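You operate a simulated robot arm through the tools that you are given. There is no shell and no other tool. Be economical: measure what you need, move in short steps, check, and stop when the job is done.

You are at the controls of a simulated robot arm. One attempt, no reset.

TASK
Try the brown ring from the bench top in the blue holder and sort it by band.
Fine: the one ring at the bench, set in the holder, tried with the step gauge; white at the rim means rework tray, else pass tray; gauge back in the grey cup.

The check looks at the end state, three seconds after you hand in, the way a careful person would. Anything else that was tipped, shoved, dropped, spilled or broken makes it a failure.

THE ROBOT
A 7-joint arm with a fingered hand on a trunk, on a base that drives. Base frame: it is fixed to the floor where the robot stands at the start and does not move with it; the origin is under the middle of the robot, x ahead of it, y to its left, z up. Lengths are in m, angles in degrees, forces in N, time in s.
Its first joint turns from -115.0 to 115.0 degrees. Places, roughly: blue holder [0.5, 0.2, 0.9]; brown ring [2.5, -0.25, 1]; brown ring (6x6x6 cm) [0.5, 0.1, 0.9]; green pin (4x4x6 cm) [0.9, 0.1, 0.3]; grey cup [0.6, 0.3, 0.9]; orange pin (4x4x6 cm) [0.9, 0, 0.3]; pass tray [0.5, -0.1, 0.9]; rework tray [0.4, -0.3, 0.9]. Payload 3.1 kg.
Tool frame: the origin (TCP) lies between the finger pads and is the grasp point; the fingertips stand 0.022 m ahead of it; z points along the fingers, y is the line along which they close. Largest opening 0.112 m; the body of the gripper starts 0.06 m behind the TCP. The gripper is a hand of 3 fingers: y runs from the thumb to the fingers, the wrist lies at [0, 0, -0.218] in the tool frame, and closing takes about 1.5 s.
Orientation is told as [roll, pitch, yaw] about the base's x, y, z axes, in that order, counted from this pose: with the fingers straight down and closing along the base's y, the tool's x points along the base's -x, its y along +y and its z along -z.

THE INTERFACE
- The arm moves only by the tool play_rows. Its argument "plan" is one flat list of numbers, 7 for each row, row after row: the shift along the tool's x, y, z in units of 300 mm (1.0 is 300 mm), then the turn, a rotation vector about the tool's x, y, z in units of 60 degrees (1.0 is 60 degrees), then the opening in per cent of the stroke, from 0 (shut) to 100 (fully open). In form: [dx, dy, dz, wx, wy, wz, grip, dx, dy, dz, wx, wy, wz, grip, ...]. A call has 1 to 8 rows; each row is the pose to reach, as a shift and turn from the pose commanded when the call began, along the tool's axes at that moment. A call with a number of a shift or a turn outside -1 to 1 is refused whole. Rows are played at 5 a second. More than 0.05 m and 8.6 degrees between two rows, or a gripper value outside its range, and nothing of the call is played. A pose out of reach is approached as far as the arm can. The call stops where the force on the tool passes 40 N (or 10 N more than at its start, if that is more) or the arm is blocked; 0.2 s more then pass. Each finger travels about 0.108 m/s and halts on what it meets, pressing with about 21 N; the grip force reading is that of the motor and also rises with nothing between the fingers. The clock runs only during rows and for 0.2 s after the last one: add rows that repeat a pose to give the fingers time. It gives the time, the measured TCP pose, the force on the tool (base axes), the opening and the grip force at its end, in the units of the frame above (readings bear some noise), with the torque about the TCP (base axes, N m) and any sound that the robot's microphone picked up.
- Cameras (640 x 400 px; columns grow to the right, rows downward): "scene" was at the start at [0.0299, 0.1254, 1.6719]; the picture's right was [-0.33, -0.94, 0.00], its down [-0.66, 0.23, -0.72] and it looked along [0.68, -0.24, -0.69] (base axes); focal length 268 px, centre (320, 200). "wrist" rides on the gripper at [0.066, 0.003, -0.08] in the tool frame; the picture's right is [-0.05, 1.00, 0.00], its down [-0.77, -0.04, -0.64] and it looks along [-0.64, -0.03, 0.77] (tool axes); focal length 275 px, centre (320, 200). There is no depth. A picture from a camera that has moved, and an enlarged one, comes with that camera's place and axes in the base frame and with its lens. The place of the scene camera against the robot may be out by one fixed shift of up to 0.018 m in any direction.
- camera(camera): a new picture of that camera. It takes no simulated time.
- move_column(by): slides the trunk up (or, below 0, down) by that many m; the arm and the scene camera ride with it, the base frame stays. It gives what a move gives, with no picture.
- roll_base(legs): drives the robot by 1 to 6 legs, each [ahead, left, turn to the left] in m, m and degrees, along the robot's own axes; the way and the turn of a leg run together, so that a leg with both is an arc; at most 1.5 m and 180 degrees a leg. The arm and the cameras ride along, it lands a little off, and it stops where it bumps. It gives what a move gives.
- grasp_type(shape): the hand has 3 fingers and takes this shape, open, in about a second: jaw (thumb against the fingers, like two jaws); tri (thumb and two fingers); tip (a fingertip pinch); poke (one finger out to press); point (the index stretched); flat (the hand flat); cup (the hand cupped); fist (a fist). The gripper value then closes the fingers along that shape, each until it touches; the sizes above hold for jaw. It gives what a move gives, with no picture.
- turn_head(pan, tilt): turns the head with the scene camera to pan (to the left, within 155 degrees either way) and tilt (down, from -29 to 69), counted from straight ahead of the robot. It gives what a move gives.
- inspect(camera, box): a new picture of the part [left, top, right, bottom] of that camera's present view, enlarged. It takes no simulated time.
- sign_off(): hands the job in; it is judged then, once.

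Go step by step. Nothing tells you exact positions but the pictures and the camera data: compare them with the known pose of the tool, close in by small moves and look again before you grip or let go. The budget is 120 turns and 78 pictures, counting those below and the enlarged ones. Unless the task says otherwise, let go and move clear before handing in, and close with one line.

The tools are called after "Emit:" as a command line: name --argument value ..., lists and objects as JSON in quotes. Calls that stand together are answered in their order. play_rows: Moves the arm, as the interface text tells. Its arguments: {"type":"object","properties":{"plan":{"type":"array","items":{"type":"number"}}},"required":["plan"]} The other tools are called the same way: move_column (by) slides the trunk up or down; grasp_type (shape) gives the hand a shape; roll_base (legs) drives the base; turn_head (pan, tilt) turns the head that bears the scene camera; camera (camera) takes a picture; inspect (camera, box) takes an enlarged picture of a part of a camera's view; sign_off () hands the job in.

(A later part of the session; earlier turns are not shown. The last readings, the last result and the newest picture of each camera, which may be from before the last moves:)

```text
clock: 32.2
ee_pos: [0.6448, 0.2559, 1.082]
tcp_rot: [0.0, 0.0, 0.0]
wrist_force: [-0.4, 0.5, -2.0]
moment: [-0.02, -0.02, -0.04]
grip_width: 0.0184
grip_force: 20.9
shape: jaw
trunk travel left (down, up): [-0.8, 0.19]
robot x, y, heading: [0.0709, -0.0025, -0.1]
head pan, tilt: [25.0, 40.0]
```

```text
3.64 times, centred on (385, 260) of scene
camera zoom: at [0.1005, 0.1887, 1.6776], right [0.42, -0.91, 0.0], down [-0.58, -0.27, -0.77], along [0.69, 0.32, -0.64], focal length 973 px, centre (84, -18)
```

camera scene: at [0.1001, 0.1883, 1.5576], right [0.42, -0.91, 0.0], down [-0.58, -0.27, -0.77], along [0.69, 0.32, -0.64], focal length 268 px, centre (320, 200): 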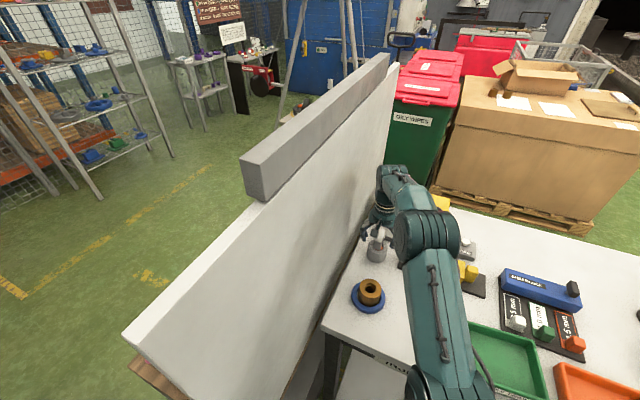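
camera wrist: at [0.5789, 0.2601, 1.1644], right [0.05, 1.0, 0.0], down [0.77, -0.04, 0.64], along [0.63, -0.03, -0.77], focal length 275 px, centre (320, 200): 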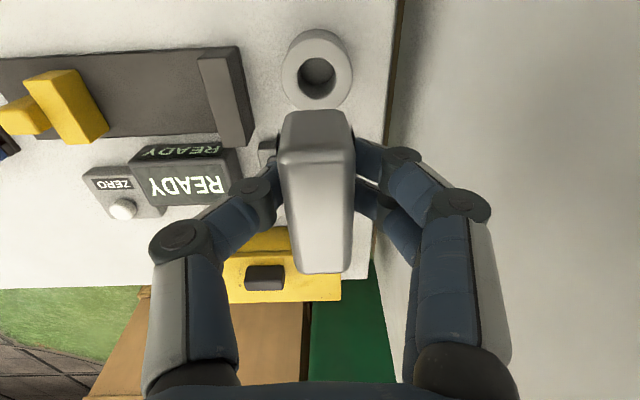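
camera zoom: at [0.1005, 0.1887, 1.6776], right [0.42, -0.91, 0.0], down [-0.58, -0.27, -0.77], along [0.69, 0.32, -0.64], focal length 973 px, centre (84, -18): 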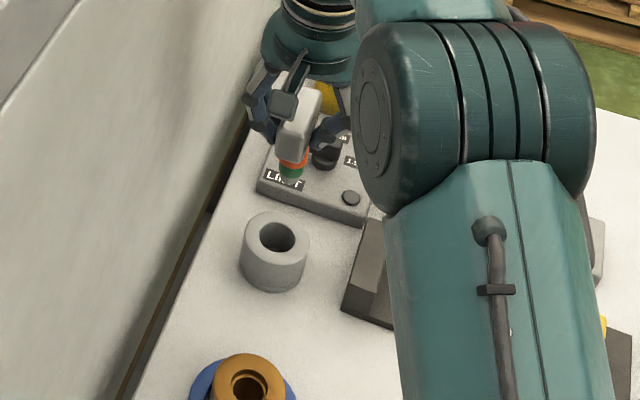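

The gauge is out; its stem shows orange, green and (lowest) probably white bands. I'll carry it over the ring at about (0.498, 0.2335), keeping high.

Emit:
play_rows --plan '[0.12, -0.02, 0, 0, 0, 0, 8, 0.24, -0.04, 0, 0, 0, 0, 8, 0.36, -0.06, 0, 0, 0, 0, 8, 0.489, -0.074, 0, 0, 0, 0, 8, 0.489, -0.074, 0.08, 0, 0, 0, 8, 0.489, -0.074, 0.08, 0, 0, 0, 8]'

Emit:
camera --camera "scene"

Emit:
camera --camera "wrist"

```text
clock: 33.6
ee_pos: [0.4991, 0.2324, 1.0605]
tcp_rot: [0.0, 0.0, -0.1]
wrist_force: [0.4, 0.2, -1.5]
moment: [0.01, -0.03, 0.03]
grip_width: 0.0183
grip_force: 21.2
shape: jaw
trunk travel left (down, up): [-0.8, 0.19]
robot x, y, heading: [0.0703, -0.0022, 0.1]
head pan, tilt: [25.0, 40.0]
```

```text
39 pictures are left
camera scene: at [0.099, 0.1881, 1.6777], right [0.42, -0.91, 0.0], down [-0.58, -0.27, -0.77], along [0.69, 0.32, -0.64], focal length 268 px, centre (320, 200)
```

scene: 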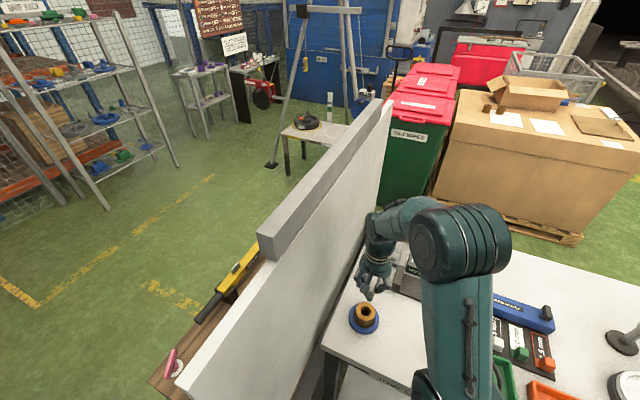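

```text
38 pictures are left
camera wrist: at [0.4327, 0.2372, 1.1423], right [0.05, 1.0, 0.0], down [0.77, -0.04, 0.64], along [0.64, -0.03, -0.77], focal length 275 px, centre (320, 200)
```

wrist: 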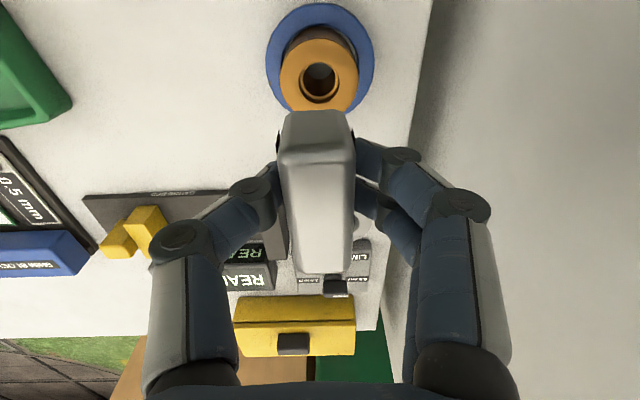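

The ring centre is about 2 mm nearer than the gauge axis. I'll adjust and lower until the tip is just above the ring, then zoom.

Emit:
play_rows --plan '[0.007, -0.002, 0.05, 0, 0, 0, 8, 0.007, -0.002, 0.1, 0, 0, 0, 8, 0.007, -0.002, 0.1, 0, 0, 0, 8]'

Emit:
inspect --camera "scene" --box '[335, 255, 405, 345]'

```text
clock: 34.4
ee_pos: [0.4963, 0.2337, 1.029]
tcp_rot: [0.0, -0.1, 0.0]
wrist_force: [0.5, 0.0, -1.5]
moment: [0.01, -0.01, 0.0]
grip_width: 0.0186
grip_force: 21.0
shape: jaw
trunk travel left (down, up): [-0.8, 0.19]
robot x, y, heading: [0.0717, -0.003, -0.0]
head pan, tilt: [25.0, 40.0]
```

```text
4.44 times, centred on (370, 300) of scene
camera zoom: at [0.1002, 0.1885, 1.6776], right [0.42, -0.91, 0.0], down [-0.58, -0.27, -0.77], along [0.69, 0.32, -0.64], focal length 1189 px, centre (98, -244)
```

zoom: 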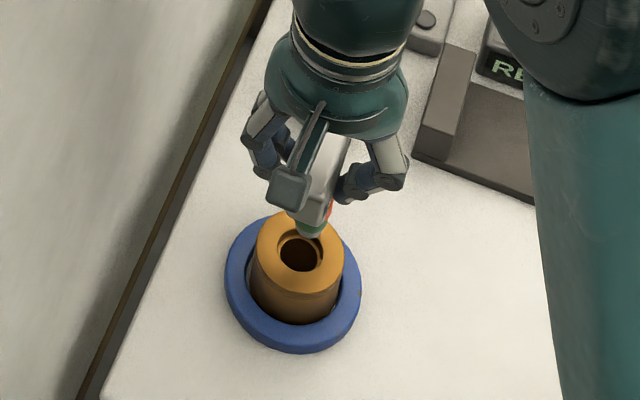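

Emit:
inspect --camera "scene" --box '[352, 290, 382, 320]'

```text
13.33 times, centred on (367, 305) of scene
camera zoom: at [0.1002, 0.1885, 1.6776], right [0.42, -0.91, 0.0], down [-0.58, -0.27, -0.77], along [0.69, 0.32, -0.64], focal length 3567 px, centre (-307, -1200)
```

zoom: 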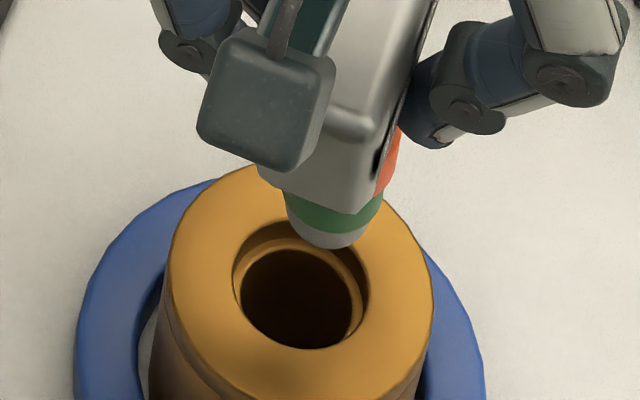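

The tip is white at the bottom, green above it, then orange. It sits about 2.5 mm to the −y side of the bore, so I'll correct, lower 15 mm and look again.

Emit:
play_rows --plan '[0, 0.008, 0.0, 0, 0, 0, 8, 0, 0.008, 0.03, 0, 0, 0, 8, 0, 0.008, 0.05, 0, 0, 0, 8, 0, 0.008, 0.05, 0, 0, 0, 8]'

Emit:
inspect --camera "scene" --box '[352, 290, 382, 320]'

```text
clock: 35.4
ee_pos: [0.4958, 0.2353, 1.0116]
tcp_rot: [0.0, 0.0, 0.0]
wrist_force: [0.0, -0.4, -1.6]
moment: [-0.02, -0.02, 0.01]
grip_width: 0.0181
grip_force: 20.6
shape: jaw
trunk travel left (down, up): [-0.8, 0.19]
robot x, y, heading: [0.0705, -0.0015, -0.2]
head pan, tilt: [25.0, 40.0]
```

```text
13.33 times, centred on (367, 305) of scene
camera zoom: at [0.1002, 0.1885, 1.6776], right [0.42, -0.91, 0.0], down [-0.58, -0.27, -0.77], along [0.69, 0.32, -0.64], focal length 3567 px, centre (-307, -1200)
```

zoom: 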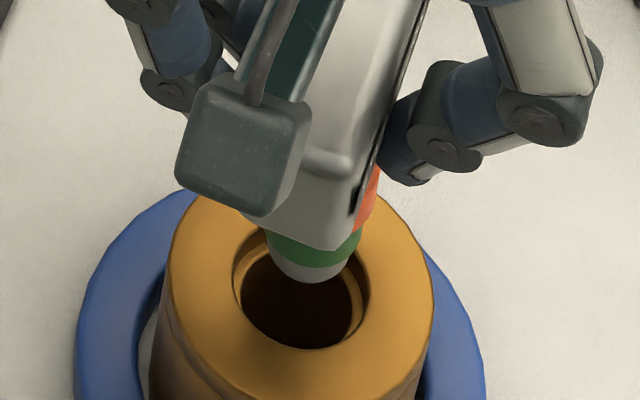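

Aligned laterally. Lower another 12 mm and check.

Emit:
play_rows --plan '[0, 0.002, 0.02, 0, 0, 0, 8, 0, 0.002, 0.04, 0, 0, 0, 8, 0, 0.002, 0.04, 0, 0, 0, 8]'

Emit:
inspect --camera "scene" --box '[352, 290, 382, 320]'

```text
clock: 36.2
ee_pos: [0.494, 0.2366, 1.0026]
tcp_rot: [0.0, -0.1, 0.1]
wrist_force: [0.7, 0.2, -1.6]
moment: [-0.03, 0.0, -0.02]
grip_width: 0.018
grip_force: 20.6
shape: jaw
trunk travel left (down, up): [-0.8, 0.19]
robot x, y, heading: [0.0689, -0.0007, 0.0]
head pan, tilt: [25.0, 40.0]
```

```text
13.33 times, centred on (367, 305) of scene
camera zoom: at [0.1001, 0.1885, 1.6776], right [0.42, -0.91, 0.0], down [-0.58, -0.27, -0.77], along [0.69, 0.32, -0.64], focal length 3567 px, centre (-307, -1200)
```

zoom: 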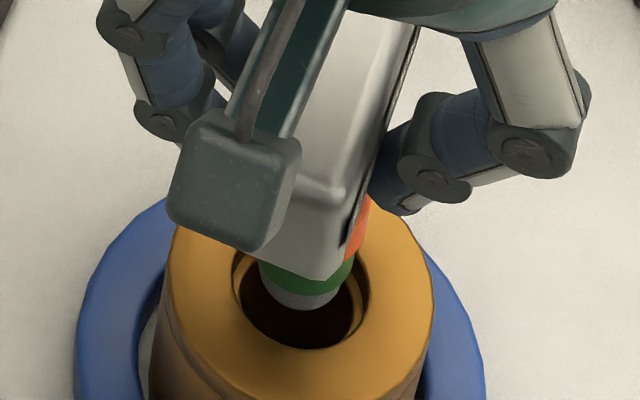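

The tip is at the rim and centred. I'll lower slowly until it stops.

Emit:
play_rows --plan '[0, 0, 0.01, 0, 0, 0, 8, 0, 0, 0.02, 0, 0, 0, 8, 0, 0, 0.03, 0, 0, 0, 8, 0, 0, 0.04, 0, 0, 0, 8, 0, 0, 0.04, 0, 0, 0, 8]'

Emit:
inspect --camera "scene" --box '[352, 290, 382, 320]'

```text
clock: 37.4
ee_pos: [0.4955, 0.2359, 0.9903]
tcp_rot: [0.0, 0.0, 0.0]
wrist_force: [0.0, -0.1, -1.4]
moment: [0.02, -0.01, 0.0]
grip_width: 0.0181
grip_force: 21.0
shape: jaw
trunk travel left (down, up): [-0.8, 0.19]
robot x, y, heading: [0.073, 0.002, -0.1]
head pan, tilt: [25.0, 40.0]
```

```text
13.33 times, centred on (367, 305) of scene
camera zoom: at [0.1002, 0.1885, 1.6776], right [0.42, -0.91, 0.0], down [-0.58, -0.27, -0.77], along [0.69, 0.32, -0.64], focal length 3567 px, centre (-307, -1200)
```

zoom: 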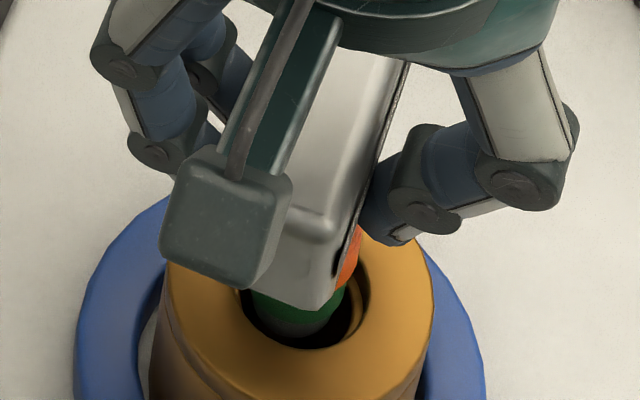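

Emit:
play_rows --plan '[0, 0, 0.008, 0, 0, 0, 8, 0, 0, 0.016, 0, 0, 0, 8, 0, 0, 0.024, 0, 0, 0, 8, 0, 0, 0.032, 0, 0, 0, 8, 0, 0, 0.04, 0, 0, 0, 8, 0, 0, 0.04, 0, 0, 0, 8]'

Emit:
inspect --camera "scene" --box '[352, 290, 382, 320]'

```text
clock: 38.8
ee_pos: [0.4919, 0.2346, 0.9792]
tcp_rot: [0.1, -0.2, 0.0]
wrist_force: [-3.8, -3.4, 28.8]
moment: [-0.1, 0.05, -0.02]
grip_width: 0.0214
grip_force: 21.2
shape: jaw
trunk travel left (down, up): [-0.8, 0.19]
robot x, y, heading: [0.0706, 0.0031, -0.1]
head pan, tilt: [25.0, 40.0]
```

```text
13.33 times, centred on (367, 305) of scene
camera zoom: at [0.0946, 0.1852, 1.6783], right [0.42, -0.91, 0.0], down [-0.58, -0.27, -0.77], along [0.7, 0.32, -0.64], focal length 3567 px, centre (-307, -1200)
```

zoom: 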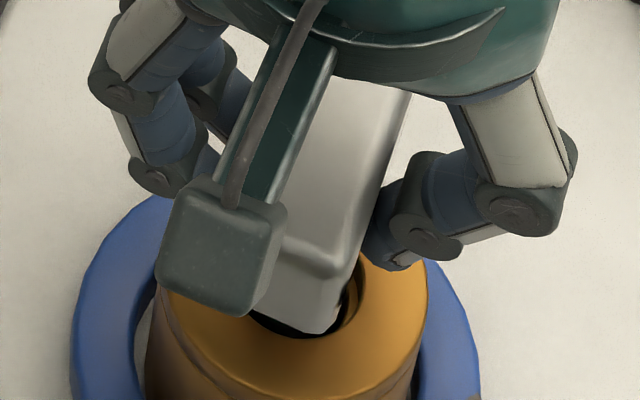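

It stopped with about 29 N at TCP z 0.979, with the tip roughly 22 mm below the rim. I'll ease off slightly and look for the band at the rim.

Emit:
play_rows --plan '[0, 0, -0.006, 0, 0, 0, 8, 0, 0, -0.006, 0, 0, 0, 8]'

Emit:
inspect --camera "scene" --box '[360, 298, 376, 314]'

Emit:
camera --camera "wrist"

```text
clock: 39.4
ee_pos: [0.4943, 0.2346, 0.9812]
tcp_rot: [0.1, -0.1, 0.0]
wrist_force: [-4.1, -3.9, 22.2]
moment: [-0.09, 0.01, 0.0]
grip_width: 0.0215
grip_force: 20.9
shape: jaw
trunk travel left (down, up): [-0.8, 0.19]
robot x, y, heading: [0.0689, -0.0017, -0.0]
head pan, tilt: [25.0, 40.0]
```

```text
16.00 times, centred on (368, 306) of scene
camera zoom: at [0.096, 0.1857, 1.678], right [0.42, -0.91, 0.0], down [-0.58, -0.27, -0.77], along [0.7, 0.32, -0.64], focal length 4280 px, centre (-448, -1496)
```

zoom: 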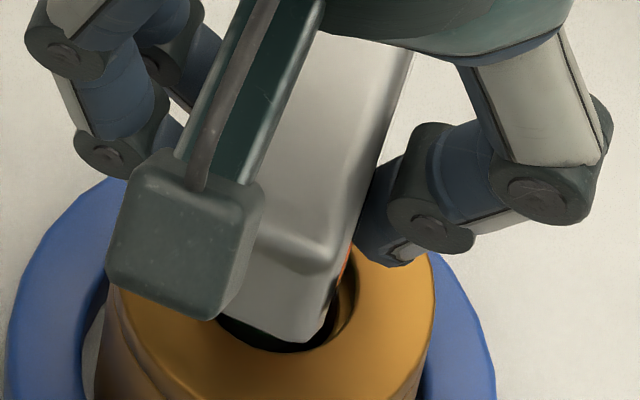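

```text
30 pictures are left
camera wrist: at [0.4278, 0.2387, 1.0624], right [0.05, 1.0, 0.0], down [0.77, -0.04, 0.64], along [0.64, -0.03, -0.77], focal length 275 px, centre (320, 200)
```

wrist: 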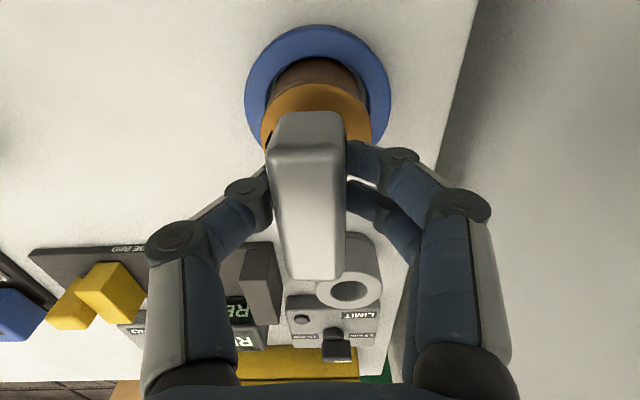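

The handle twisted a little in the grip, so it probably touched one side. I'll lift it clear and check how the gauge hangs now.

Emit:
play_rows --plan '[0, 0, -0.05, 0, 0, 0, 8, 0, 0, -0.1, 0, 0, 0, 8, 0, 0, -0.15, 0, 0, 0, 8, 0, 0, -0.15, 0, 0, 0, 8]'

Emit:
inspect --camera "scene" --box '[350, 285, 385, 320]'

```text
clock: 40.4
ee_pos: [0.4957, 0.237, 1.025]
tcp_rot: [0.0, 0.0, 0.1]
wrist_force: [0.1, -0.2, -0.8]
moment: [0.01, 0.0, 0.02]
grip_width: 0.0194
grip_force: 20.9
shape: jaw
trunk travel left (down, up): [-0.8, 0.19]
robot x, y, heading: [0.0689, 0.0019, 0.0]
head pan, tilt: [25.0, 40.0]
```

```text
11.43 times, centred on (368, 302) of scene
camera zoom: at [0.1001, 0.1885, 1.6776], right [0.42, -0.91, 0.0], down [-0.58, -0.27, -0.77], along [0.69, 0.32, -0.64], focal length 3057 px, centre (-223, -971)
```

zoom: 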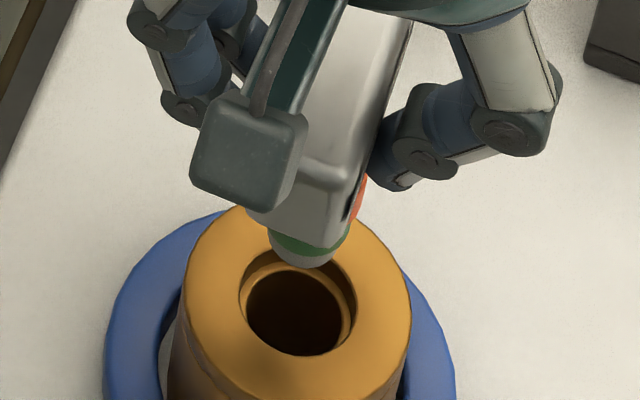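

Emit:
camera --camera "wrist"

Emit:
inspect --camera "scene" --box '[340, 270, 400, 310]'

```text
28 pictures are left
camera wrist: at [0.4297, 0.2406, 1.1065], right [0.05, 1.0, 0.0], down [0.77, -0.04, 0.64], along [0.64, -0.03, -0.77], focal length 275 px, centre (320, 200)
```

wrist: 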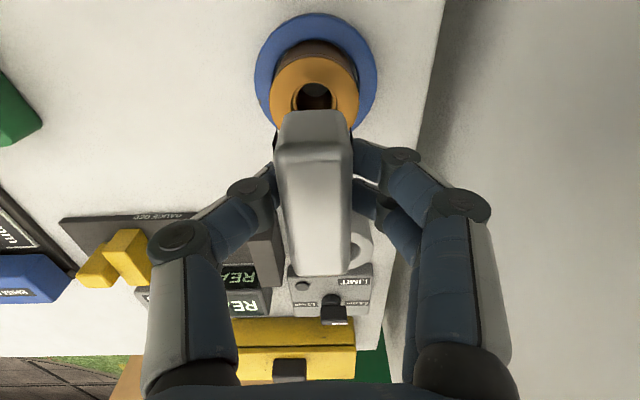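

```text
10.00 times, centred on (370, 290) of scene
camera zoom: at [0.1001, 0.1885, 1.6776], right [0.42, -0.91, 0.0], down [-0.58, -0.27, -0.77], along [0.69, 0.32, -0.64], focal length 2675 px, centre (-180, -700)
```

zoom: 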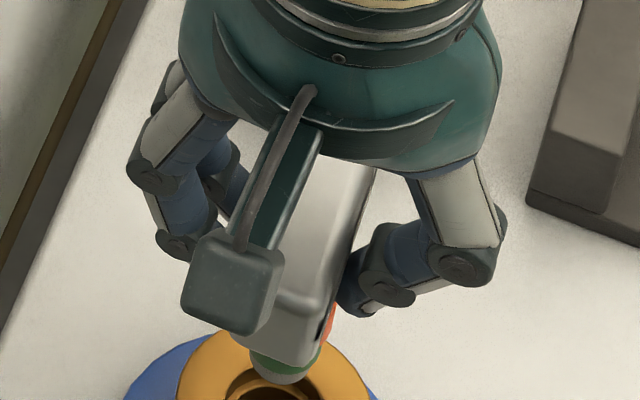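

The gauge hangs nearly straight and is about 1.5 mm to the +y side of the bore. I'll correct and go down again.

Emit:
play_rows --plan '[-0.002, -0.005, 0.0, 0, 0, 0, 8, -0.002, -0.005, 0.05, 0, 0, 0, 8, -0.002, -0.005, 0.08, 0, 0, 0, 8, -0.002, -0.005, 0.08, 0, 0, 0, 8]'

Emit:
inspect --camera "scene" --box '[352, 290, 382, 320]'

```text
clock: 41.4
ee_pos: [0.4968, 0.2348, 0.9993]
tcp_rot: [0.0, 0.0, 0.0]
wrist_force: [-0.4, 0.0, -2.6]
moment: [-0.01, -0.02, 0.0]
grip_width: 0.0196
grip_force: 21.0
shape: jaw
trunk travel left (down, up): [-0.8, 0.19]
robot x, y, heading: [0.0691, -0.002, 0.1]
head pan, tilt: [25.0, 40.0]
```

```text
13.33 times, centred on (367, 305) of scene
camera zoom: at [0.1001, 0.1885, 1.6776], right [0.42, -0.91, 0.0], down [-0.58, -0.27, -0.77], along [0.69, 0.32, -0.64], focal length 3567 px, centre (-307, -1200)
```

zoom: 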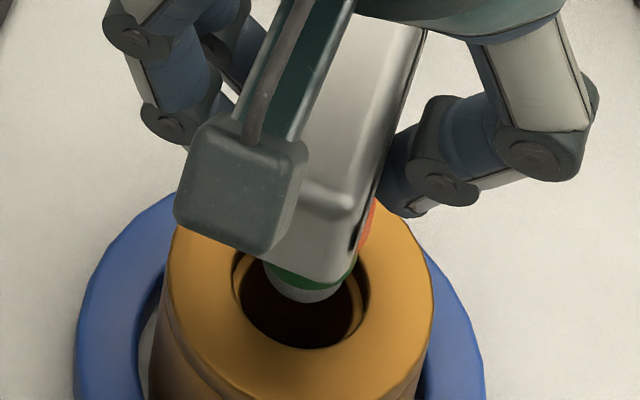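

Emit:
play_rows --plan '[0, 0, 0.02, 0, 0, 0, 8, 0, 0, 0.04, 0, 0, 0, 8, 0, 0, 0.05, 0, 0, 0, 8, 0, 0, 0.055, 0, 0, 0, 8, 0, 0, 0.06, 0, 0, 0, 8, 0, 0, 0.06, 0, 0, 0, 8]'

Emit:
inspect --camera "scene" --box '[352, 290, 382, 320]'

```text
clock: 42.8
ee_pos: [0.4958, 0.2346, 0.9805]
tcp_rot: [0.0, 0.0, 0.0]
wrist_force: [-0.2, 0.1, -1.9]
moment: [-0.01, 0.01, -0.01]
grip_width: 0.0184
grip_force: 21.5
shape: jaw
trunk travel left (down, up): [-0.8, 0.19]
robot x, y, heading: [0.0713, 0.0038, -0.1]
head pan, tilt: [25.0, 40.0]
```

```text
13.33 times, centred on (367, 305) of scene
camera zoom: at [0.1003, 0.1888, 1.6772], right [0.42, -0.91, 0.0], down [-0.58, -0.27, -0.77], along [0.69, 0.32, -0.64], focal length 3567 px, centre (-307, -1200)
```

zoom: 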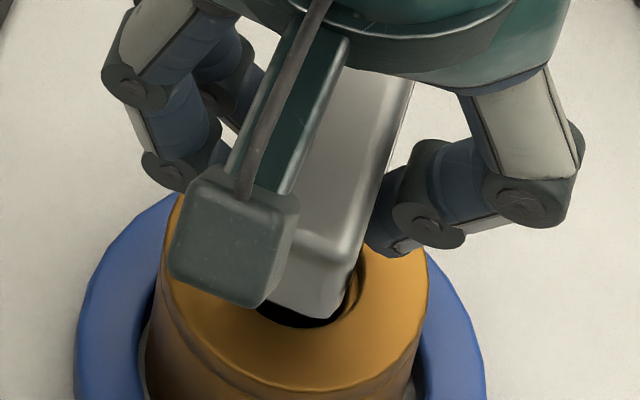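

Emit:
play_rows --plan '[0, 0, 0.006, 0, 0, 0, 8, 0, 0, 0.012, 0, 0, 0, 8, 0, 0, 0.018, 0, 0, 0, 8, 0, 0, 0.018, 0, 0, 0, 8]'

Emit:
inspect --camera "scene" --box '[352, 290, 382, 320]'

```text
clock: 43.8
ee_pos: [0.497, 0.2347, 0.9763]
tcp_rot: [0.0, 0.0, 0.0]
wrist_force: [0.6, 0.6, -0.9]
moment: [-0.03, -0.02, 0.01]
grip_width: 0.0186
grip_force: 21.1
shape: jaw
trunk travel left (down, up): [-0.8, 0.19]
robot x, y, heading: [0.07, 0.0004, -0.0]
head pan, tilt: [25.0, 40.0]
```

```text
13.33 times, centred on (367, 305) of scene
camera zoom: at [0.1002, 0.1885, 1.6776], right [0.42, -0.91, 0.0], down [-0.58, -0.27, -0.77], along [0.69, 0.32, -0.64], focal length 3567 px, centre (-307, -1200)
```

zoom: 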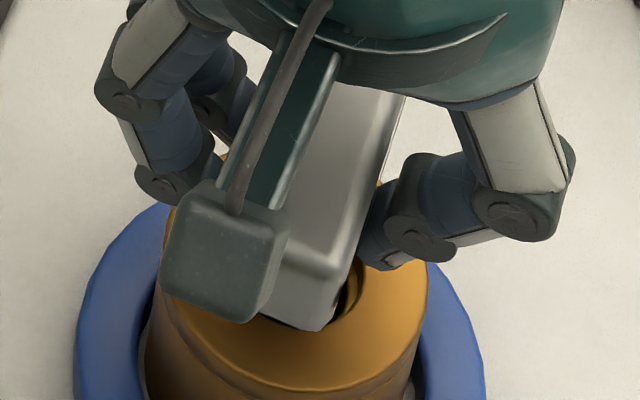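

No contact yet; continue down.

Emit:
play_rows --plan '[0, 0, 0.006, 0, 0, 0, 8, 0, 0, 0.012, 0, 0, 0, 8, 0, 0, 0.018, 0, 0, 0, 8, 0, 0, 0.024, 0, 0, 0, 8, 0, 0, 0.03, 0, 0, 0, 8, 0, 0, 0.03, 0, 0, 0, 8]'

Emit:
inspect --camera "scene" --box '[352, 290, 382, 320]'

```text
clock: 45.2
ee_pos: [0.4954, 0.2346, 0.9687]
tcp_rot: [0.2, -0.1, 0.0]
wrist_force: [1.8, 2.6, 24.4]
moment: [0.39, -0.22, 0.04]
grip_width: 0.0201
grip_force: 20.9
shape: jaw
trunk travel left (down, up): [-0.8, 0.19]
robot x, y, heading: [0.0708, -0.0007, -0.0]
head pan, tilt: [25.0, 40.0]
```

```text
13.33 times, centred on (367, 305) of scene
camera zoom: at [0.0968, 0.1869, 1.6781], right [0.42, -0.91, 0.0], down [-0.58, -0.27, -0.77], along [0.7, 0.32, -0.64], focal length 3567 px, centre (-307, -1200)
```

zoom: 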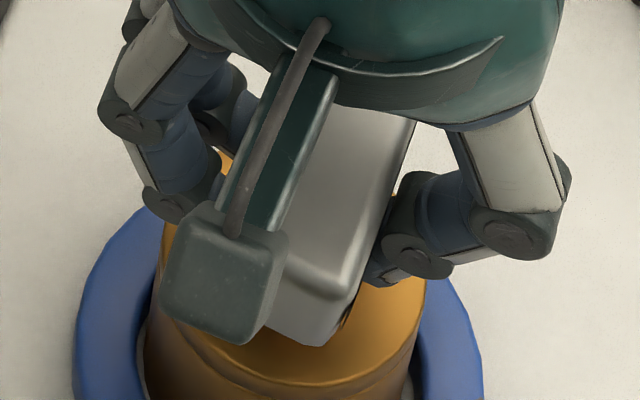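

It seated at TCP z≈0.969, about 28 mm deep. I'll ease off, open the fingers so it settles by itself, rise, and view it from the side with the wrist camera.

Emit:
play_rows --plan '[0, 0, -0.006, 0, 0, 0, 8, 0, 0, -0.006, 0, 0, 0, 20, 0, 0, -0.006, 0, 0, 0, 30, 0, 0, -0.006, 0, 0, 0, 40, 0, 0, -0.006, 0, 0, 0, 50, 0, 0, -0.006, 0, 0, 0, 50]'

Emit:
camera --camera "wrist"

```text
clock: 46.6
ee_pos: [0.4956, 0.2341, 0.97]
tcp_rot: [0.1, 0.0, 0.1]
wrist_force: [-0.5, 1.4, 0.0]
moment: [-0.01, -0.01, 0.01]
grip_width: 0.0554
grip_force: 0.0
shape: jaw
trunk travel left (down, up): [-0.8, 0.19]
robot x, y, heading: [0.071, 0.0007, 0.1]
head pan, tilt: [25.0, 40.0]
```

```text
22 pictures are left
camera wrist: at [0.4305, 0.2389, 1.0515], right [0.05, 1.0, 0.0], down [0.77, -0.04, 0.64], along [0.64, -0.03, -0.77], focal length 275 px, centre (320, 200)
```

wrist: 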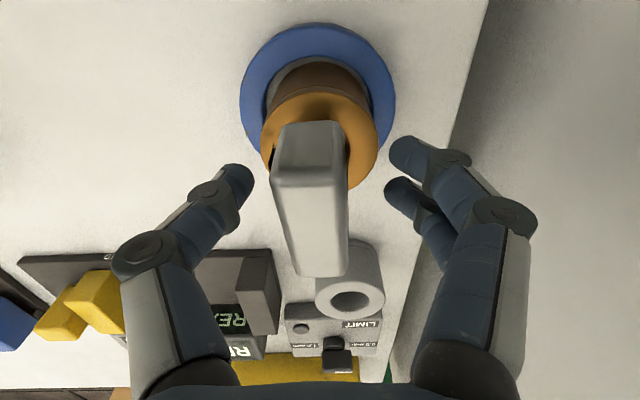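

The gauge stands in the ring, leaning slightly. I'll rise clear and look with the scene camera.

Emit:
play_rows --plan '[0, 0, -0.1, 0, 0, 0, 50, 0, 0, -0.23, 0, 0, 0, 50, 0, 0, -0.36, 0, 0, 0, 50, 0.1, -0.1, -0.4, 0, 0, 0, 50, 0.2, -0.2, -0.4, 0, 0, 0, 50, 0.3, -0.3, -0.4, 0, 0, 0, 50, 0.3, -0.4, -0.4, 0, 0, 0, 50, 0.3, -0.5, -0.4, 0, 0, 0, 50]'

Emit:
inspect --camera "scene" --box '[345, 275, 390, 320]'

```text
clock: 48.4
ee_pos: [0.4053, 0.0813, 1.0918]
tcp_rot: [0.1, 0.0, 0.0]
wrist_force: [0.6, 0.5, 1.0]
moment: [0.01, -0.02, 0.0]
grip_width: 0.0557
grip_force: 0.0
shape: jaw
trunk travel left (down, up): [-0.8, 0.19]
robot x, y, heading: [0.0722, 0.0043, -0.3]
head pan, tilt: [25.0, 40.0]
```

```text
8.89 times, centred on (368, 298) of scene
camera zoom: at [0.0995, 0.1854, 1.678], right [0.42, -0.91, 0.0], down [-0.58, -0.27, -0.77], along [0.69, 0.32, -0.64], focal length 2378 px, centre (-102, -667)
```

zoom: 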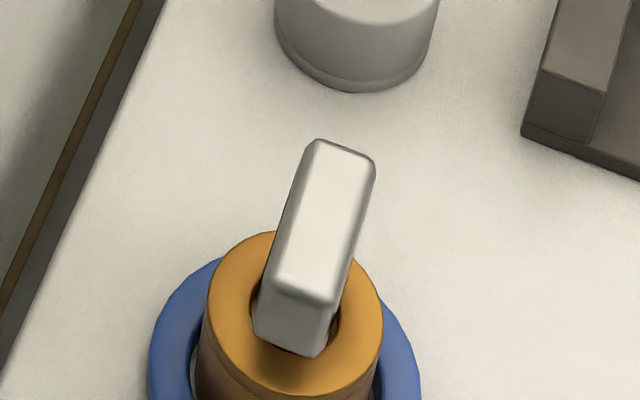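

From here the handle hides the stem. I'll turn the hand 90° and place it on the −y side to look along +y, where the handle overhangs least.

Emit:
play_rows --plan '[-0.04, 0, 0, 0, 0, -0.14, 50, -0.08, 0, 0, 0, 0, -0.28, 50, -0.12, 0, 0, 0, 0, -0.42, 50, -0.16, 0, 0, 0, 0, -0.56, 50, -0.2, 0, 0, 0, 0, -0.7, 50, -0.24, 0, 0, 0, 0, -0.84, 50, -0.28, 0, 0, 0, 0, -0.98, 50, -0.28, 0, 0, 0, 0, -0.98, 50]'

Emit:
play_rows --plan '[0, 0, 0.1, 0, 0, -0.13, 50, 0, 0, 0.2, 0, 0, -0.26, 50, 0, 0, 0.3, 0, 0, -0.39, 50, 0, 0, 0.4, 0, 0, -0.52, 50, 0, 0, 0.4, 0, 0, -0.52, 50]'

Emit:
inspect --camera "wrist" --box '[220, 200, 420, 360]'

```text
clock: 50.2
ee_pos: [0.4909, 0.0845, 1.0901]
tcp_rot: [0.0, 0.0, 58.9]
wrist_force: [0.7, 1.1, 0.5]
moment: [0.02, -0.01, 0.01]
grip_width: 0.0557
grip_force: 0.1
shape: jaw
trunk travel left (down, up): [-0.8, 0.19]
robot x, y, heading: [0.0708, -0.0006, -0.1]
head pan, tilt: [25.0, 40.0]
```

```text
clock: 51.4
ee_pos: [0.49, 0.0841, 0.9682]
tcp_rot: [0.0, -0.1, 90.2]
wrist_force: [-0.3, -0.7, -0.4]
moment: [-0.02, 0.0, -0.03]
grip_width: 0.0555
grip_force: 0.1
shape: jaw
trunk travel left (down, up): [-0.8, 0.19]
robot x, y, heading: [0.0714, -0.0005, 0.2]
head pan, tilt: [25.0, 40.0]
```

```text
2.50 times, centred on (320, 280) of wrist
camera zoom: at [0.4876, 0.0188, 1.0505], right [-1.0, 0.04, 0.0], down [0.03, 0.77, 0.64], along [0.03, 0.64, -0.77], focal length 688 px, centre (320, 0)
```

zoom: 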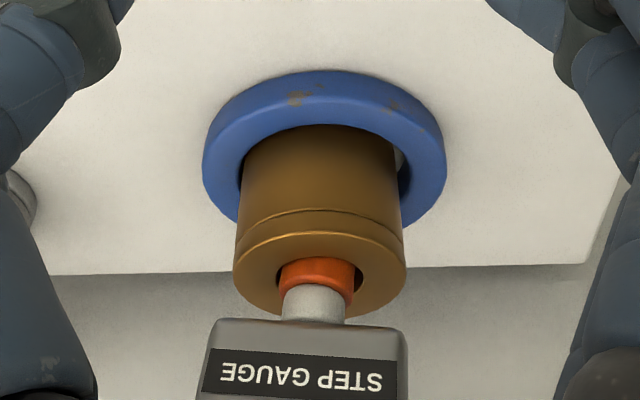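

Clear view: the orange band is at the rim, with a grey shank above it. I'll zoom to be sure it's fully seated.

Emit:
inspect --camera "wrist" --box '[280, 270, 360, 335]'

```text
6.15 times, centred on (320, 302) of wrist
camera zoom: at [0.4876, 0.0188, 1.0505], right [-1.0, 0.04, 0.0], down [0.03, 0.77, 0.64], along [0.03, 0.64, -0.77], focal length 1694 px, centre (320, -431)
```

zoom: 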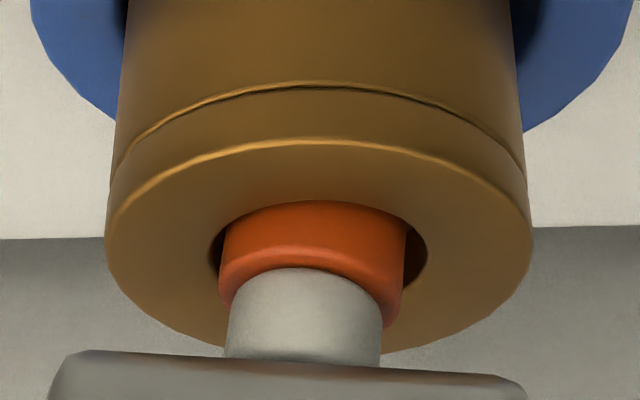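

The orange band shows at the rim, but the gauge leans slightly, so it may not be fully home. I'll turn the hand back, re-grip the handle squarely and press it straight to be sure.

Emit:
play_rows --plan '[0, 0, -0.1, 0, 0, 0.14, 50, 0, 0, -0.2, 0, 0, 0.28, 50, 0, 0, -0.3, 0, 0, 0.42, 50, 0, 0, -0.4, 0, 0, 0.56, 50, 0, 0, -0.4, 0, 0, 0.7, 50, 0, 0, -0.4, 0, 0, 0.84, 50, 0, 0, -0.4, 0, 0, 0.98, 50, 0, 0, -0.4, 0, 0, 0.98, 50]'

Emit:
play_rows --plan '[0, 0, 0, 0, 0, 0.14, 50, 0, 0, 0, 0, 0, 0.28, 50, 0, 0, 0, 0, 0, 0.42, 50, 0, 0, 0, 0, 0, 0.524, 50, 0, 0, 0, 0, 0, 0.524, 50]'

```text
clock: 53.2
ee_pos: [0.4897, 0.0833, 1.0902]
tcp_rot: [0.0, 0.1, 31.0]
wrist_force: [-0.8, 0.5, 0.7]
moment: [0.0, -0.02, -0.01]
grip_width: 0.0556
grip_force: 0.1
shape: jaw
trunk travel left (down, up): [-0.8, 0.19]
robot x, y, heading: [0.0735, -0.0002, 0.1]
head pan, tilt: [25.0, 40.0]
```

```text
clock: 54.4
ee_pos: [0.4895, 0.0842, 1.089]
tcp_rot: [0.0, 0.1, -0.3]
wrist_force: [1.0, 0.5, 0.5]
moment: [0.0, -0.01, 0.0]
grip_width: 0.0555
grip_force: 0.0
shape: jaw
trunk travel left (down, up): [-0.8, 0.19]
robot x, y, heading: [0.0698, -0.0007, 0.1]
head pan, tilt: [25.0, 40.0]
```

Emit:
play_rows --plan '[0, 0.13, 0, 0, 0, 0, 50, 0, 0.26, 0, 0, 0, 0.005, 50, -0.022, 0.39, 0, 0, 0, 0.005, 50, -0.022, 0.5, 0, 0, 0, 0.005, 50, -0.022, 0.5, 0.13, 0, 0, 0.005, 50, -0.022, 0.5, 0.25, 0, 0, 0.005, 50, -0.022, 0.5, 0.25, 0, 0, 0.005, 50]'

Emit:
camera --camera "wrist"

```text
clock: 56.0
ee_pos: [0.4978, 0.2335, 1.0145]
tcp_rot: [0.0, 0.0, -0.6]
wrist_force: [0.1, -0.9, -1.3]
moment: [-0.01, -0.01, 0.05]
grip_width: 0.0555
grip_force: 0.0
shape: jaw
trunk travel left (down, up): [-0.8, 0.19]
robot x, y, heading: [0.0698, -0.0014, 0.3]
head pan, tilt: [25.0, 40.0]
```

```text
18 pictures are left
camera wrist: at [0.4306, 0.238, 1.097], right [0.06, 1.0, 0.0], down [0.77, -0.04, 0.64], along [0.64, -0.04, -0.77], focal length 275 px, centre (320, 200)
```

wrist: 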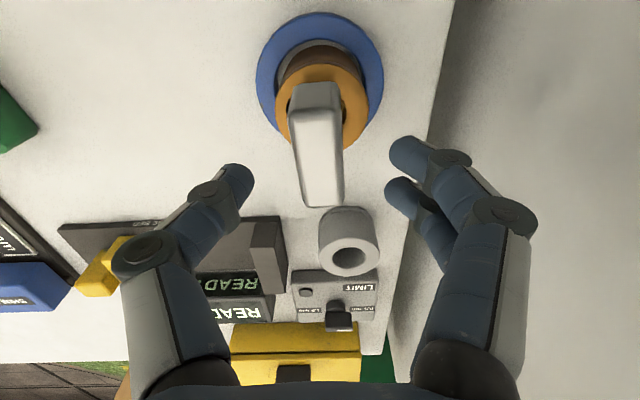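

The handle leans a few degrees toward +x. I'll tilt the hand to match, grip it, then straighten and press.

Emit:
play_rows --plan '[-0.025, 0.002, 0.05, 0, 0.04, -0.01, 50, -0.025, 0.002, 0.1, 0, 0.075, -0.01, 50, -0.025, 0.002, 0.15, 0, 0.075, -0.01, 50, -0.025, 0.002, 0.15, 0, 0.075, -0.01, 50]'

Emit:
play_rows --plan '[0, 0, 0, 0, 0, 0, 40, 0, 0, 0, 0, 0, 0, 30, 0, 0, 0, 0, 0, 0, 20, 0, 0, 0, 0, 0, 0, 10, 0, 0, 0, 0, 0, 0, 8, 0, 0, 0, 0, 0, 0, 8, 0, 0, 0, 0, 0, 0, 8]'

Emit:
camera --camera "wrist"

```text
clock: 57.0
ee_pos: [0.5038, 0.2347, 0.9681]
tcp_rot: [0.0, 4.5, 0.1]
wrist_force: [-0.5, 0.0, -0.5]
moment: [0.02, -0.01, -0.04]
grip_width: 0.0556
grip_force: 0.1
shape: jaw
trunk travel left (down, up): [-0.8, 0.19]
robot x, y, heading: [0.072, -0.0026, 0.0]
head pan, tilt: [25.0, 40.0]
```

```text
clock: 58.6
ee_pos: [0.5052, 0.2342, 0.968]
tcp_rot: [-0.1, 4.5, 0.1]
wrist_force: [-0.1, 0.1, -0.5]
moment: [0.01, 0.0, -0.03]
grip_width: 0.0188
grip_force: 20.7
shape: jaw
trunk travel left (down, up): [-0.8, 0.19]
robot x, y, heading: [0.0686, 0.0017, -0.1]
head pan, tilt: [25.0, 40.0]
```

```text
17 pictures are left
camera wrist: at [0.4453, 0.2384, 1.0561], right [0.05, 1.0, 0.0], down [0.82, -0.04, 0.57], along [0.57, -0.03, -0.82], focal length 275 px, centre (320, 200)
```

wrist: 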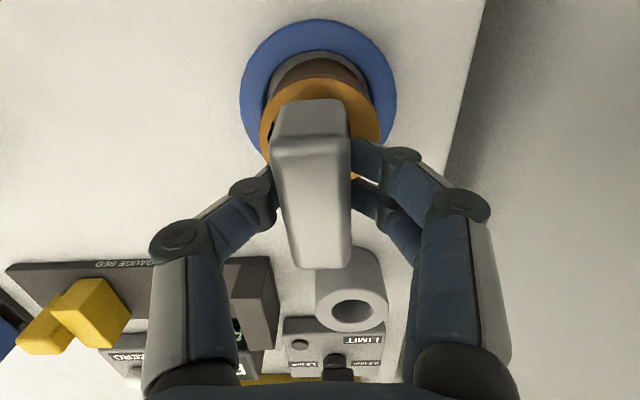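

Emit:
play_rows --plan '[0.006, 0, -0.004, 0, -0.025, 0, 8, 0.013, 0, -0.008, 0, -0.05, 0, 8, 0.02, 0, -0.01, 0, -0.075, 0, 8, 0.02, 0, -0.01, 0, -0.075, 0, 8]'

Emit:
play_rows --plan '[0, 0, 0.008, 0, 0, 0, 8, 0, 0, 0.014, 0, 0, 0, 8, 0, 0, 0.02, 0, 0, 0, 8, 0, 0, 0.026, 0, 0, 0, 8, 0, 0, 0.032, 0, 0, 0, 8, 0, 0, 0.032, 0, 0, 0, 8]'

```text
clock: 59.6
ee_pos: [0.4992, 0.2351, 0.9723]
tcp_rot: [-0.1, -0.1, 0.0]
wrist_force: [-0.2, -0.1, -1.5]
moment: [-0.02, 0.01, 0.0]
grip_width: 0.0189
grip_force: 20.8
shape: jaw
trunk travel left (down, up): [-0.8, 0.19]
robot x, y, heading: [0.0692, -0.0035, 0.2]
head pan, tilt: [25.0, 40.0]
```

```text
clock: 61.0
ee_pos: [0.4986, 0.2344, 0.9641]
tcp_rot: [0.2, -0.2, 0.0]
wrist_force: [6.2, 2.4, 31.2]
moment: [0.12, -0.12, -0.01]
grip_width: 0.022
grip_force: 20.8
shape: jaw
trunk travel left (down, up): [-0.8, 0.19]
robot x, y, heading: [0.0684, -0.0032, -0.1]
head pan, tilt: [25.0, 40.0]
```

It presses firmly at about 31 N with little moment. I'll release and take the side view again.

Emit:
play_rows --plan '[0, 0, -0.008, 0, 0, 0, 8, 0, 0, -0.008, 0, 0, 0, 20, 0, 0, -0.008, 0, 0, 0, 35, 0, 0, -0.008, 0, 0, 0, 50, 0, 0, -0.008, 0, 0, 0, 50, 0, 0, -0.13, 0, 0, 0, 50, 0, 0, -0.27, 0, 0, 0, 50, 0, 0, -0.4, 0, 0, 0, 50]'

Emit:
play_rows --plan '[0, -0.13, 0, 0, 0, -0.14, 50, 0, -0.26, 0, 0, 0, -0.28, 50, 0, -0.39, 0, 0, 0, -0.42, 50, 0, -0.5, 0, 0, 0, -0.56, 50, 0, -0.5, 0, 0, 0, -0.7, 50, 0, -0.5, 0, 0, 0, -0.84, 50, 0, -0.5, 0, 0, 0, -0.98, 50, 0, -0.5, 0, 0, 0, -0.98, 50]'

Emit:
play_rows --plan '[0, 0, 0.1, 0, 0, -0.13, 50, 0, 0, 0.2, 0, 0, -0.26, 50, 0, 0, 0.3, 0, 0, -0.39, 50, 0, 0, 0.4, 0, 0, -0.52, 50, 0, 0, 0.4, 0, 0, -0.52, 50]'

Emit:
inspect --camera "wrist" --box '[260, 250, 380, 350]'

```text
clock: 62.8
ee_pos: [0.4977, 0.2341, 1.0851]
tcp_rot: [0.0, 0.0, 0.1]
wrist_force: [0.8, -0.2, 0.0]
moment: [0.0, 0.0, -0.01]
grip_width: 0.0556
grip_force: 0.1
shape: jaw
trunk travel left (down, up): [-0.8, 0.19]
robot x, y, heading: [0.0717, 0.0026, 0.0]
head pan, tilt: [25.0, 40.0]
```

```text
clock: 64.6
ee_pos: [0.5002, 0.085, 1.0829]
tcp_rot: [0.0, 0.0, 59.0]
wrist_force: [0.7, 0.5, 0.3]
moment: [-0.03, 0.01, -0.01]
grip_width: 0.0556
grip_force: 0.1
shape: jaw
trunk travel left (down, up): [-0.8, 0.19]
robot x, y, heading: [0.0699, 0.0008, -0.0]
head pan, tilt: [25.0, 40.0]
```

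```text
clock: 65.8
ee_pos: [0.5, 0.0844, 0.9638]
tcp_rot: [0.0, -0.1, 90.2]
wrist_force: [0.3, -0.3, 0.3]
moment: [0.01, 0.02, 0.04]
grip_width: 0.0557
grip_force: 0.0
shape: jaw
trunk travel left (down, up): [-0.8, 0.19]
robot x, y, heading: [0.0707, -0.0008, -0.1]
head pan, tilt: [25.0, 40.0]
```

```text
4.00 times, centred on (320, 300) of wrist
camera zoom: at [0.4972, 0.0197, 1.0462], right [-1.0, 0.04, 0.0], down [0.03, 0.77, 0.64], along [0.03, 0.64, -0.77], focal length 1101 px, centre (320, -200)
```

zoom: 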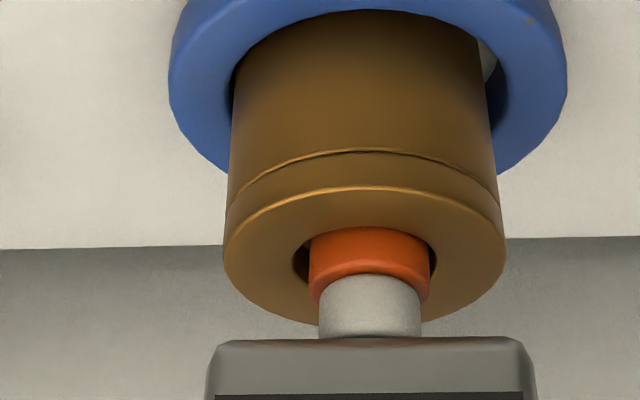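

The gauge now stands upright at the same depth, with orange at the rim and no white. The ring passes. I'll go back, grip the gauge and return it to the grey cup.

Emit:
play_rows --plan '[0, 0, -0.1, 0, 0, 0.14, 50, 0, 0, -0.2, 0, 0, 0.28, 50, 0, 0, -0.3, 0, 0, 0.42, 50, 0, 0, -0.4, 0, 0, 0.56, 50, 0, 0, -0.4, 0, 0, 0.7, 50, 0, 0, -0.4, 0, 0, 0.84, 50, 0, 0, -0.4, 0, 0, 0.98, 50, 0, 0, -0.4, 0, 0, 0.98, 50]'

Emit:
play_rows --plan '[0, 0, 0, 0, 0, 0.14, 50, 0, 0, 0, 0, 0, 0.28, 50, 0, 0, 0, 0, 0, 0.42, 50, 0, 0, 0, 0, 0, 0.522, 50, 0, 0, 0, 0, 0, 0.522, 50]'

Emit:
play_rows --plan '[0, 0.13, 0, 0, 0, 0, 50, 0, 0.26, 0, 0, 0, 0, 50, 0.003, 0.39, 0, 0, 0, 0, 50, 0.006, 0.5, 0, 0, 0, 0, 50, 0.006, 0.5, 0.13, 0, 0, 0, 50, 0.006, 0.5, 0.25, 0, 0, 0, 50, 0.006, 0.5, 0.25, 0, 0, 0, 50]'

Emit:
camera --camera "wrist"

```text
clock: 67.6
ee_pos: [0.4991, 0.0857, 1.0847]
tcp_rot: [0.0, 0.0, 31.0]
wrist_force: [1.0, -0.4, 0.1]
moment: [0.0, -0.01, 0.0]
grip_width: 0.0553
grip_force: 0.0
shape: jaw
trunk travel left (down, up): [-0.8, 0.19]
robot x, y, heading: [0.0753, -0.0009, 0.4]
head pan, tilt: [25.0, 40.0]
```

```text
clock: 68.8
ee_pos: [0.4988, 0.0848, 1.0833]
tcp_rot: [-0.1, 0.0, 0.0]
wrist_force: [-0.7, 0.5, -0.6]
moment: [-0.01, 0.02, 0.01]
grip_width: 0.0556
grip_force: 0.1
shape: jaw
trunk travel left (down, up): [-0.8, 0.19]
robot x, y, heading: [0.0734, 0.0013, 0.0]
head pan, tilt: [25.0, 40.0]
```

```text
clock: 70.4
ee_pos: [0.4937, 0.2343, 1.0083]
tcp_rot: [0.0, 0.0, 0.0]
wrist_force: [0.8, 0.2, 0.3]
moment: [0.0, 0.0, -0.01]
grip_width: 0.0553
grip_force: 0.1
shape: jaw
trunk travel left (down, up): [-0.8, 0.19]
robot x, y, heading: [0.0681, 0.0012, -0.1]
head pan, tilt: [25.0, 40.0]
```

```text
15 pictures are left
camera wrist: at [0.4292, 0.2398, 1.09], right [0.05, 1.0, 0.0], down [0.77, -0.04, 0.64], along [0.64, -0.03, -0.77], focal length 275 px, centre (320, 200)
```

wrist: 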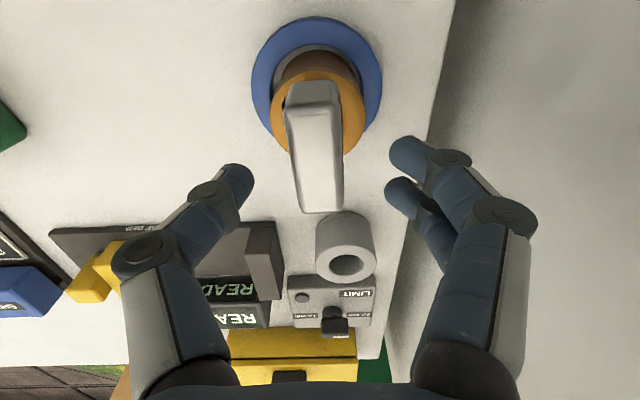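

Emit:
play_rows --plan '[-0.017, 0, 0.04, 0, 0, 0, 50, -0.017, 0, 0.08, 0, 0, 0, 50, -0.017, 0, 0.117, 0, 0, 0, 50, -0.017, 0, 0.117, 0, 0, 0, 50]'

Emit:
play_rows --plan '[0, 0, 0, 0, 0, 0, 40, 0, 0, 0, 0, 0, 0, 30, 0, 0, 0, 0, 0, 0, 20, 0, 0, 0, 0, 0, 0, 10, 0, 0, 0, 0, 0, 0, 8, 0, 0, 0, 0, 0, 0, 8, 0, 0, 0, 0, 0, 0, 8]'

Emit:
play_rows --plan '[0, 0, -0.06, 0, 0, 0, 8, 0, 0, -0.12, 0, 0, 0, 8, 0, 0, -0.18, 0, 0, 0, 8, 0, 0, -0.24, 0, 0, 0, 8, 0, 0, -0.3, 0, 0, 0, 8, 0, 0, -0.35, 0, 0, 0, 8, 0, 0, -0.35, 0, 0, 0, 8]'

Emit:
camera --camera "wrist"

```text
clock: 71.4
ee_pos: [0.5019, 0.234, 0.9737]
tcp_rot: [0.0, 0.0, -0.1]
wrist_force: [0.1, 0.5, 0.0]
moment: [-0.02, -0.03, 0.02]
grip_width: 0.0556
grip_force: 0.1
shape: jaw
trunk travel left (down, up): [-0.8, 0.19]
robot x, y, heading: [0.0697, -0.0017, 0.0]
head pan, tilt: [25.0, 40.0]
```

```text
clock: 73.0
ee_pos: [0.5018, 0.2341, 0.9732]
tcp_rot: [0.0, 0.1, -0.1]
wrist_force: [0.2, 0.1, 0.5]
moment: [-0.02, 0.02, -0.01]
grip_width: 0.0186
grip_force: 20.8
shape: jaw
trunk travel left (down, up): [-0.8, 0.19]
robot x, y, heading: [0.0682, -0.0003, -0.1]
head pan, tilt: [25.0, 40.0]
```

```text
clock: 74.6
ee_pos: [0.5042, 0.2351, 1.0783]
tcp_rot: [-0.1, 0.0, -0.1]
wrist_force: [-0.2, 0.0, -1.8]
moment: [-0.03, 0.01, 0.01]
grip_width: 0.0188
grip_force: 21.7
shape: jaw
trunk travel left (down, up): [-0.8, 0.19]
robot x, y, heading: [0.0729, 0.0008, 0.0]
head pan, tilt: [25.0, 40.0]
```

```text
14 pictures are left
camera wrist: at [0.4379, 0.2397, 1.1603], right [0.05, 1.0, 0.0], down [0.77, -0.04, 0.64], along [0.63, -0.03, -0.77], focal length 275 px, centre (320, 200)
```

wrist: 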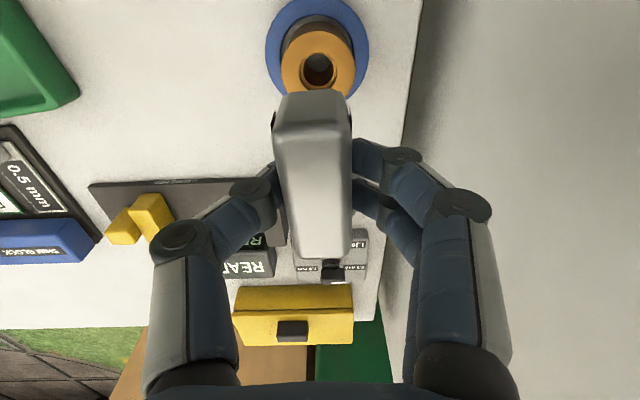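

The gauge is held well. I'll carry it over the cup, matching the camera pose I had at the first grip.

Emit:
play_rows --plan '[-0.12, 0.02, 0, 0, 0, 0, 8, -0.24, 0.04, 0, 0, 0, 0, 8, -0.36, 0.06, 0, 0, 0, 0, 8, -0.473, 0.069, 0, 0, 0, 0, 8, -0.473, 0.069, 0, 0, 0, 0, 8]'

Emit:
camera --camera "wrist"

Emit:
inspect --camera "scene" --box '[355, 220, 415, 280]'

```text
clock: 75.8
ee_pos: [0.6436, 0.2566, 1.0787]
tcp_rot: [0.0, 0.0, 0.0]
wrist_force: [-0.4, 0.6, -1.4]
moment: [0.01, -0.02, 0.05]
grip_width: 0.0187
grip_force: 20.8
shape: jaw
trunk travel left (down, up): [-0.8, 0.19]
robot x, y, heading: [0.0701, -0.0009, -0.3]
head pan, tilt: [25.0, 40.0]
```

```text
13 pictures are left
camera wrist: at [0.5775, 0.2598, 1.1607], right [0.05, 1.0, 0.0], down [0.77, -0.04, 0.64], along [0.63, -0.03, -0.77], focal length 275 px, centre (320, 200)
```

wrist: 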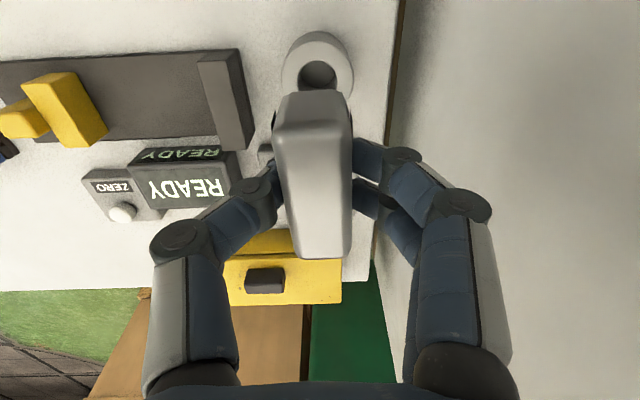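

```text
6.67 times, centred on (385, 250) of scene
camera zoom: at [0.0992, 0.188, 1.6777], right [0.42, -0.91, 0.0], down [-0.58, -0.27, -0.77], along [0.69, 0.32, -0.64], focal length 1783 px, centre (-113, -133)
```

zoom: 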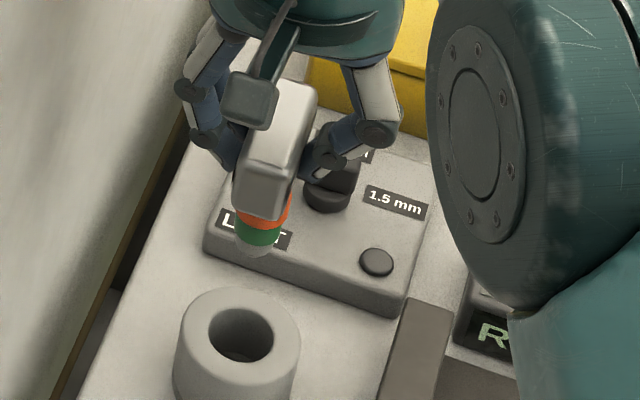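

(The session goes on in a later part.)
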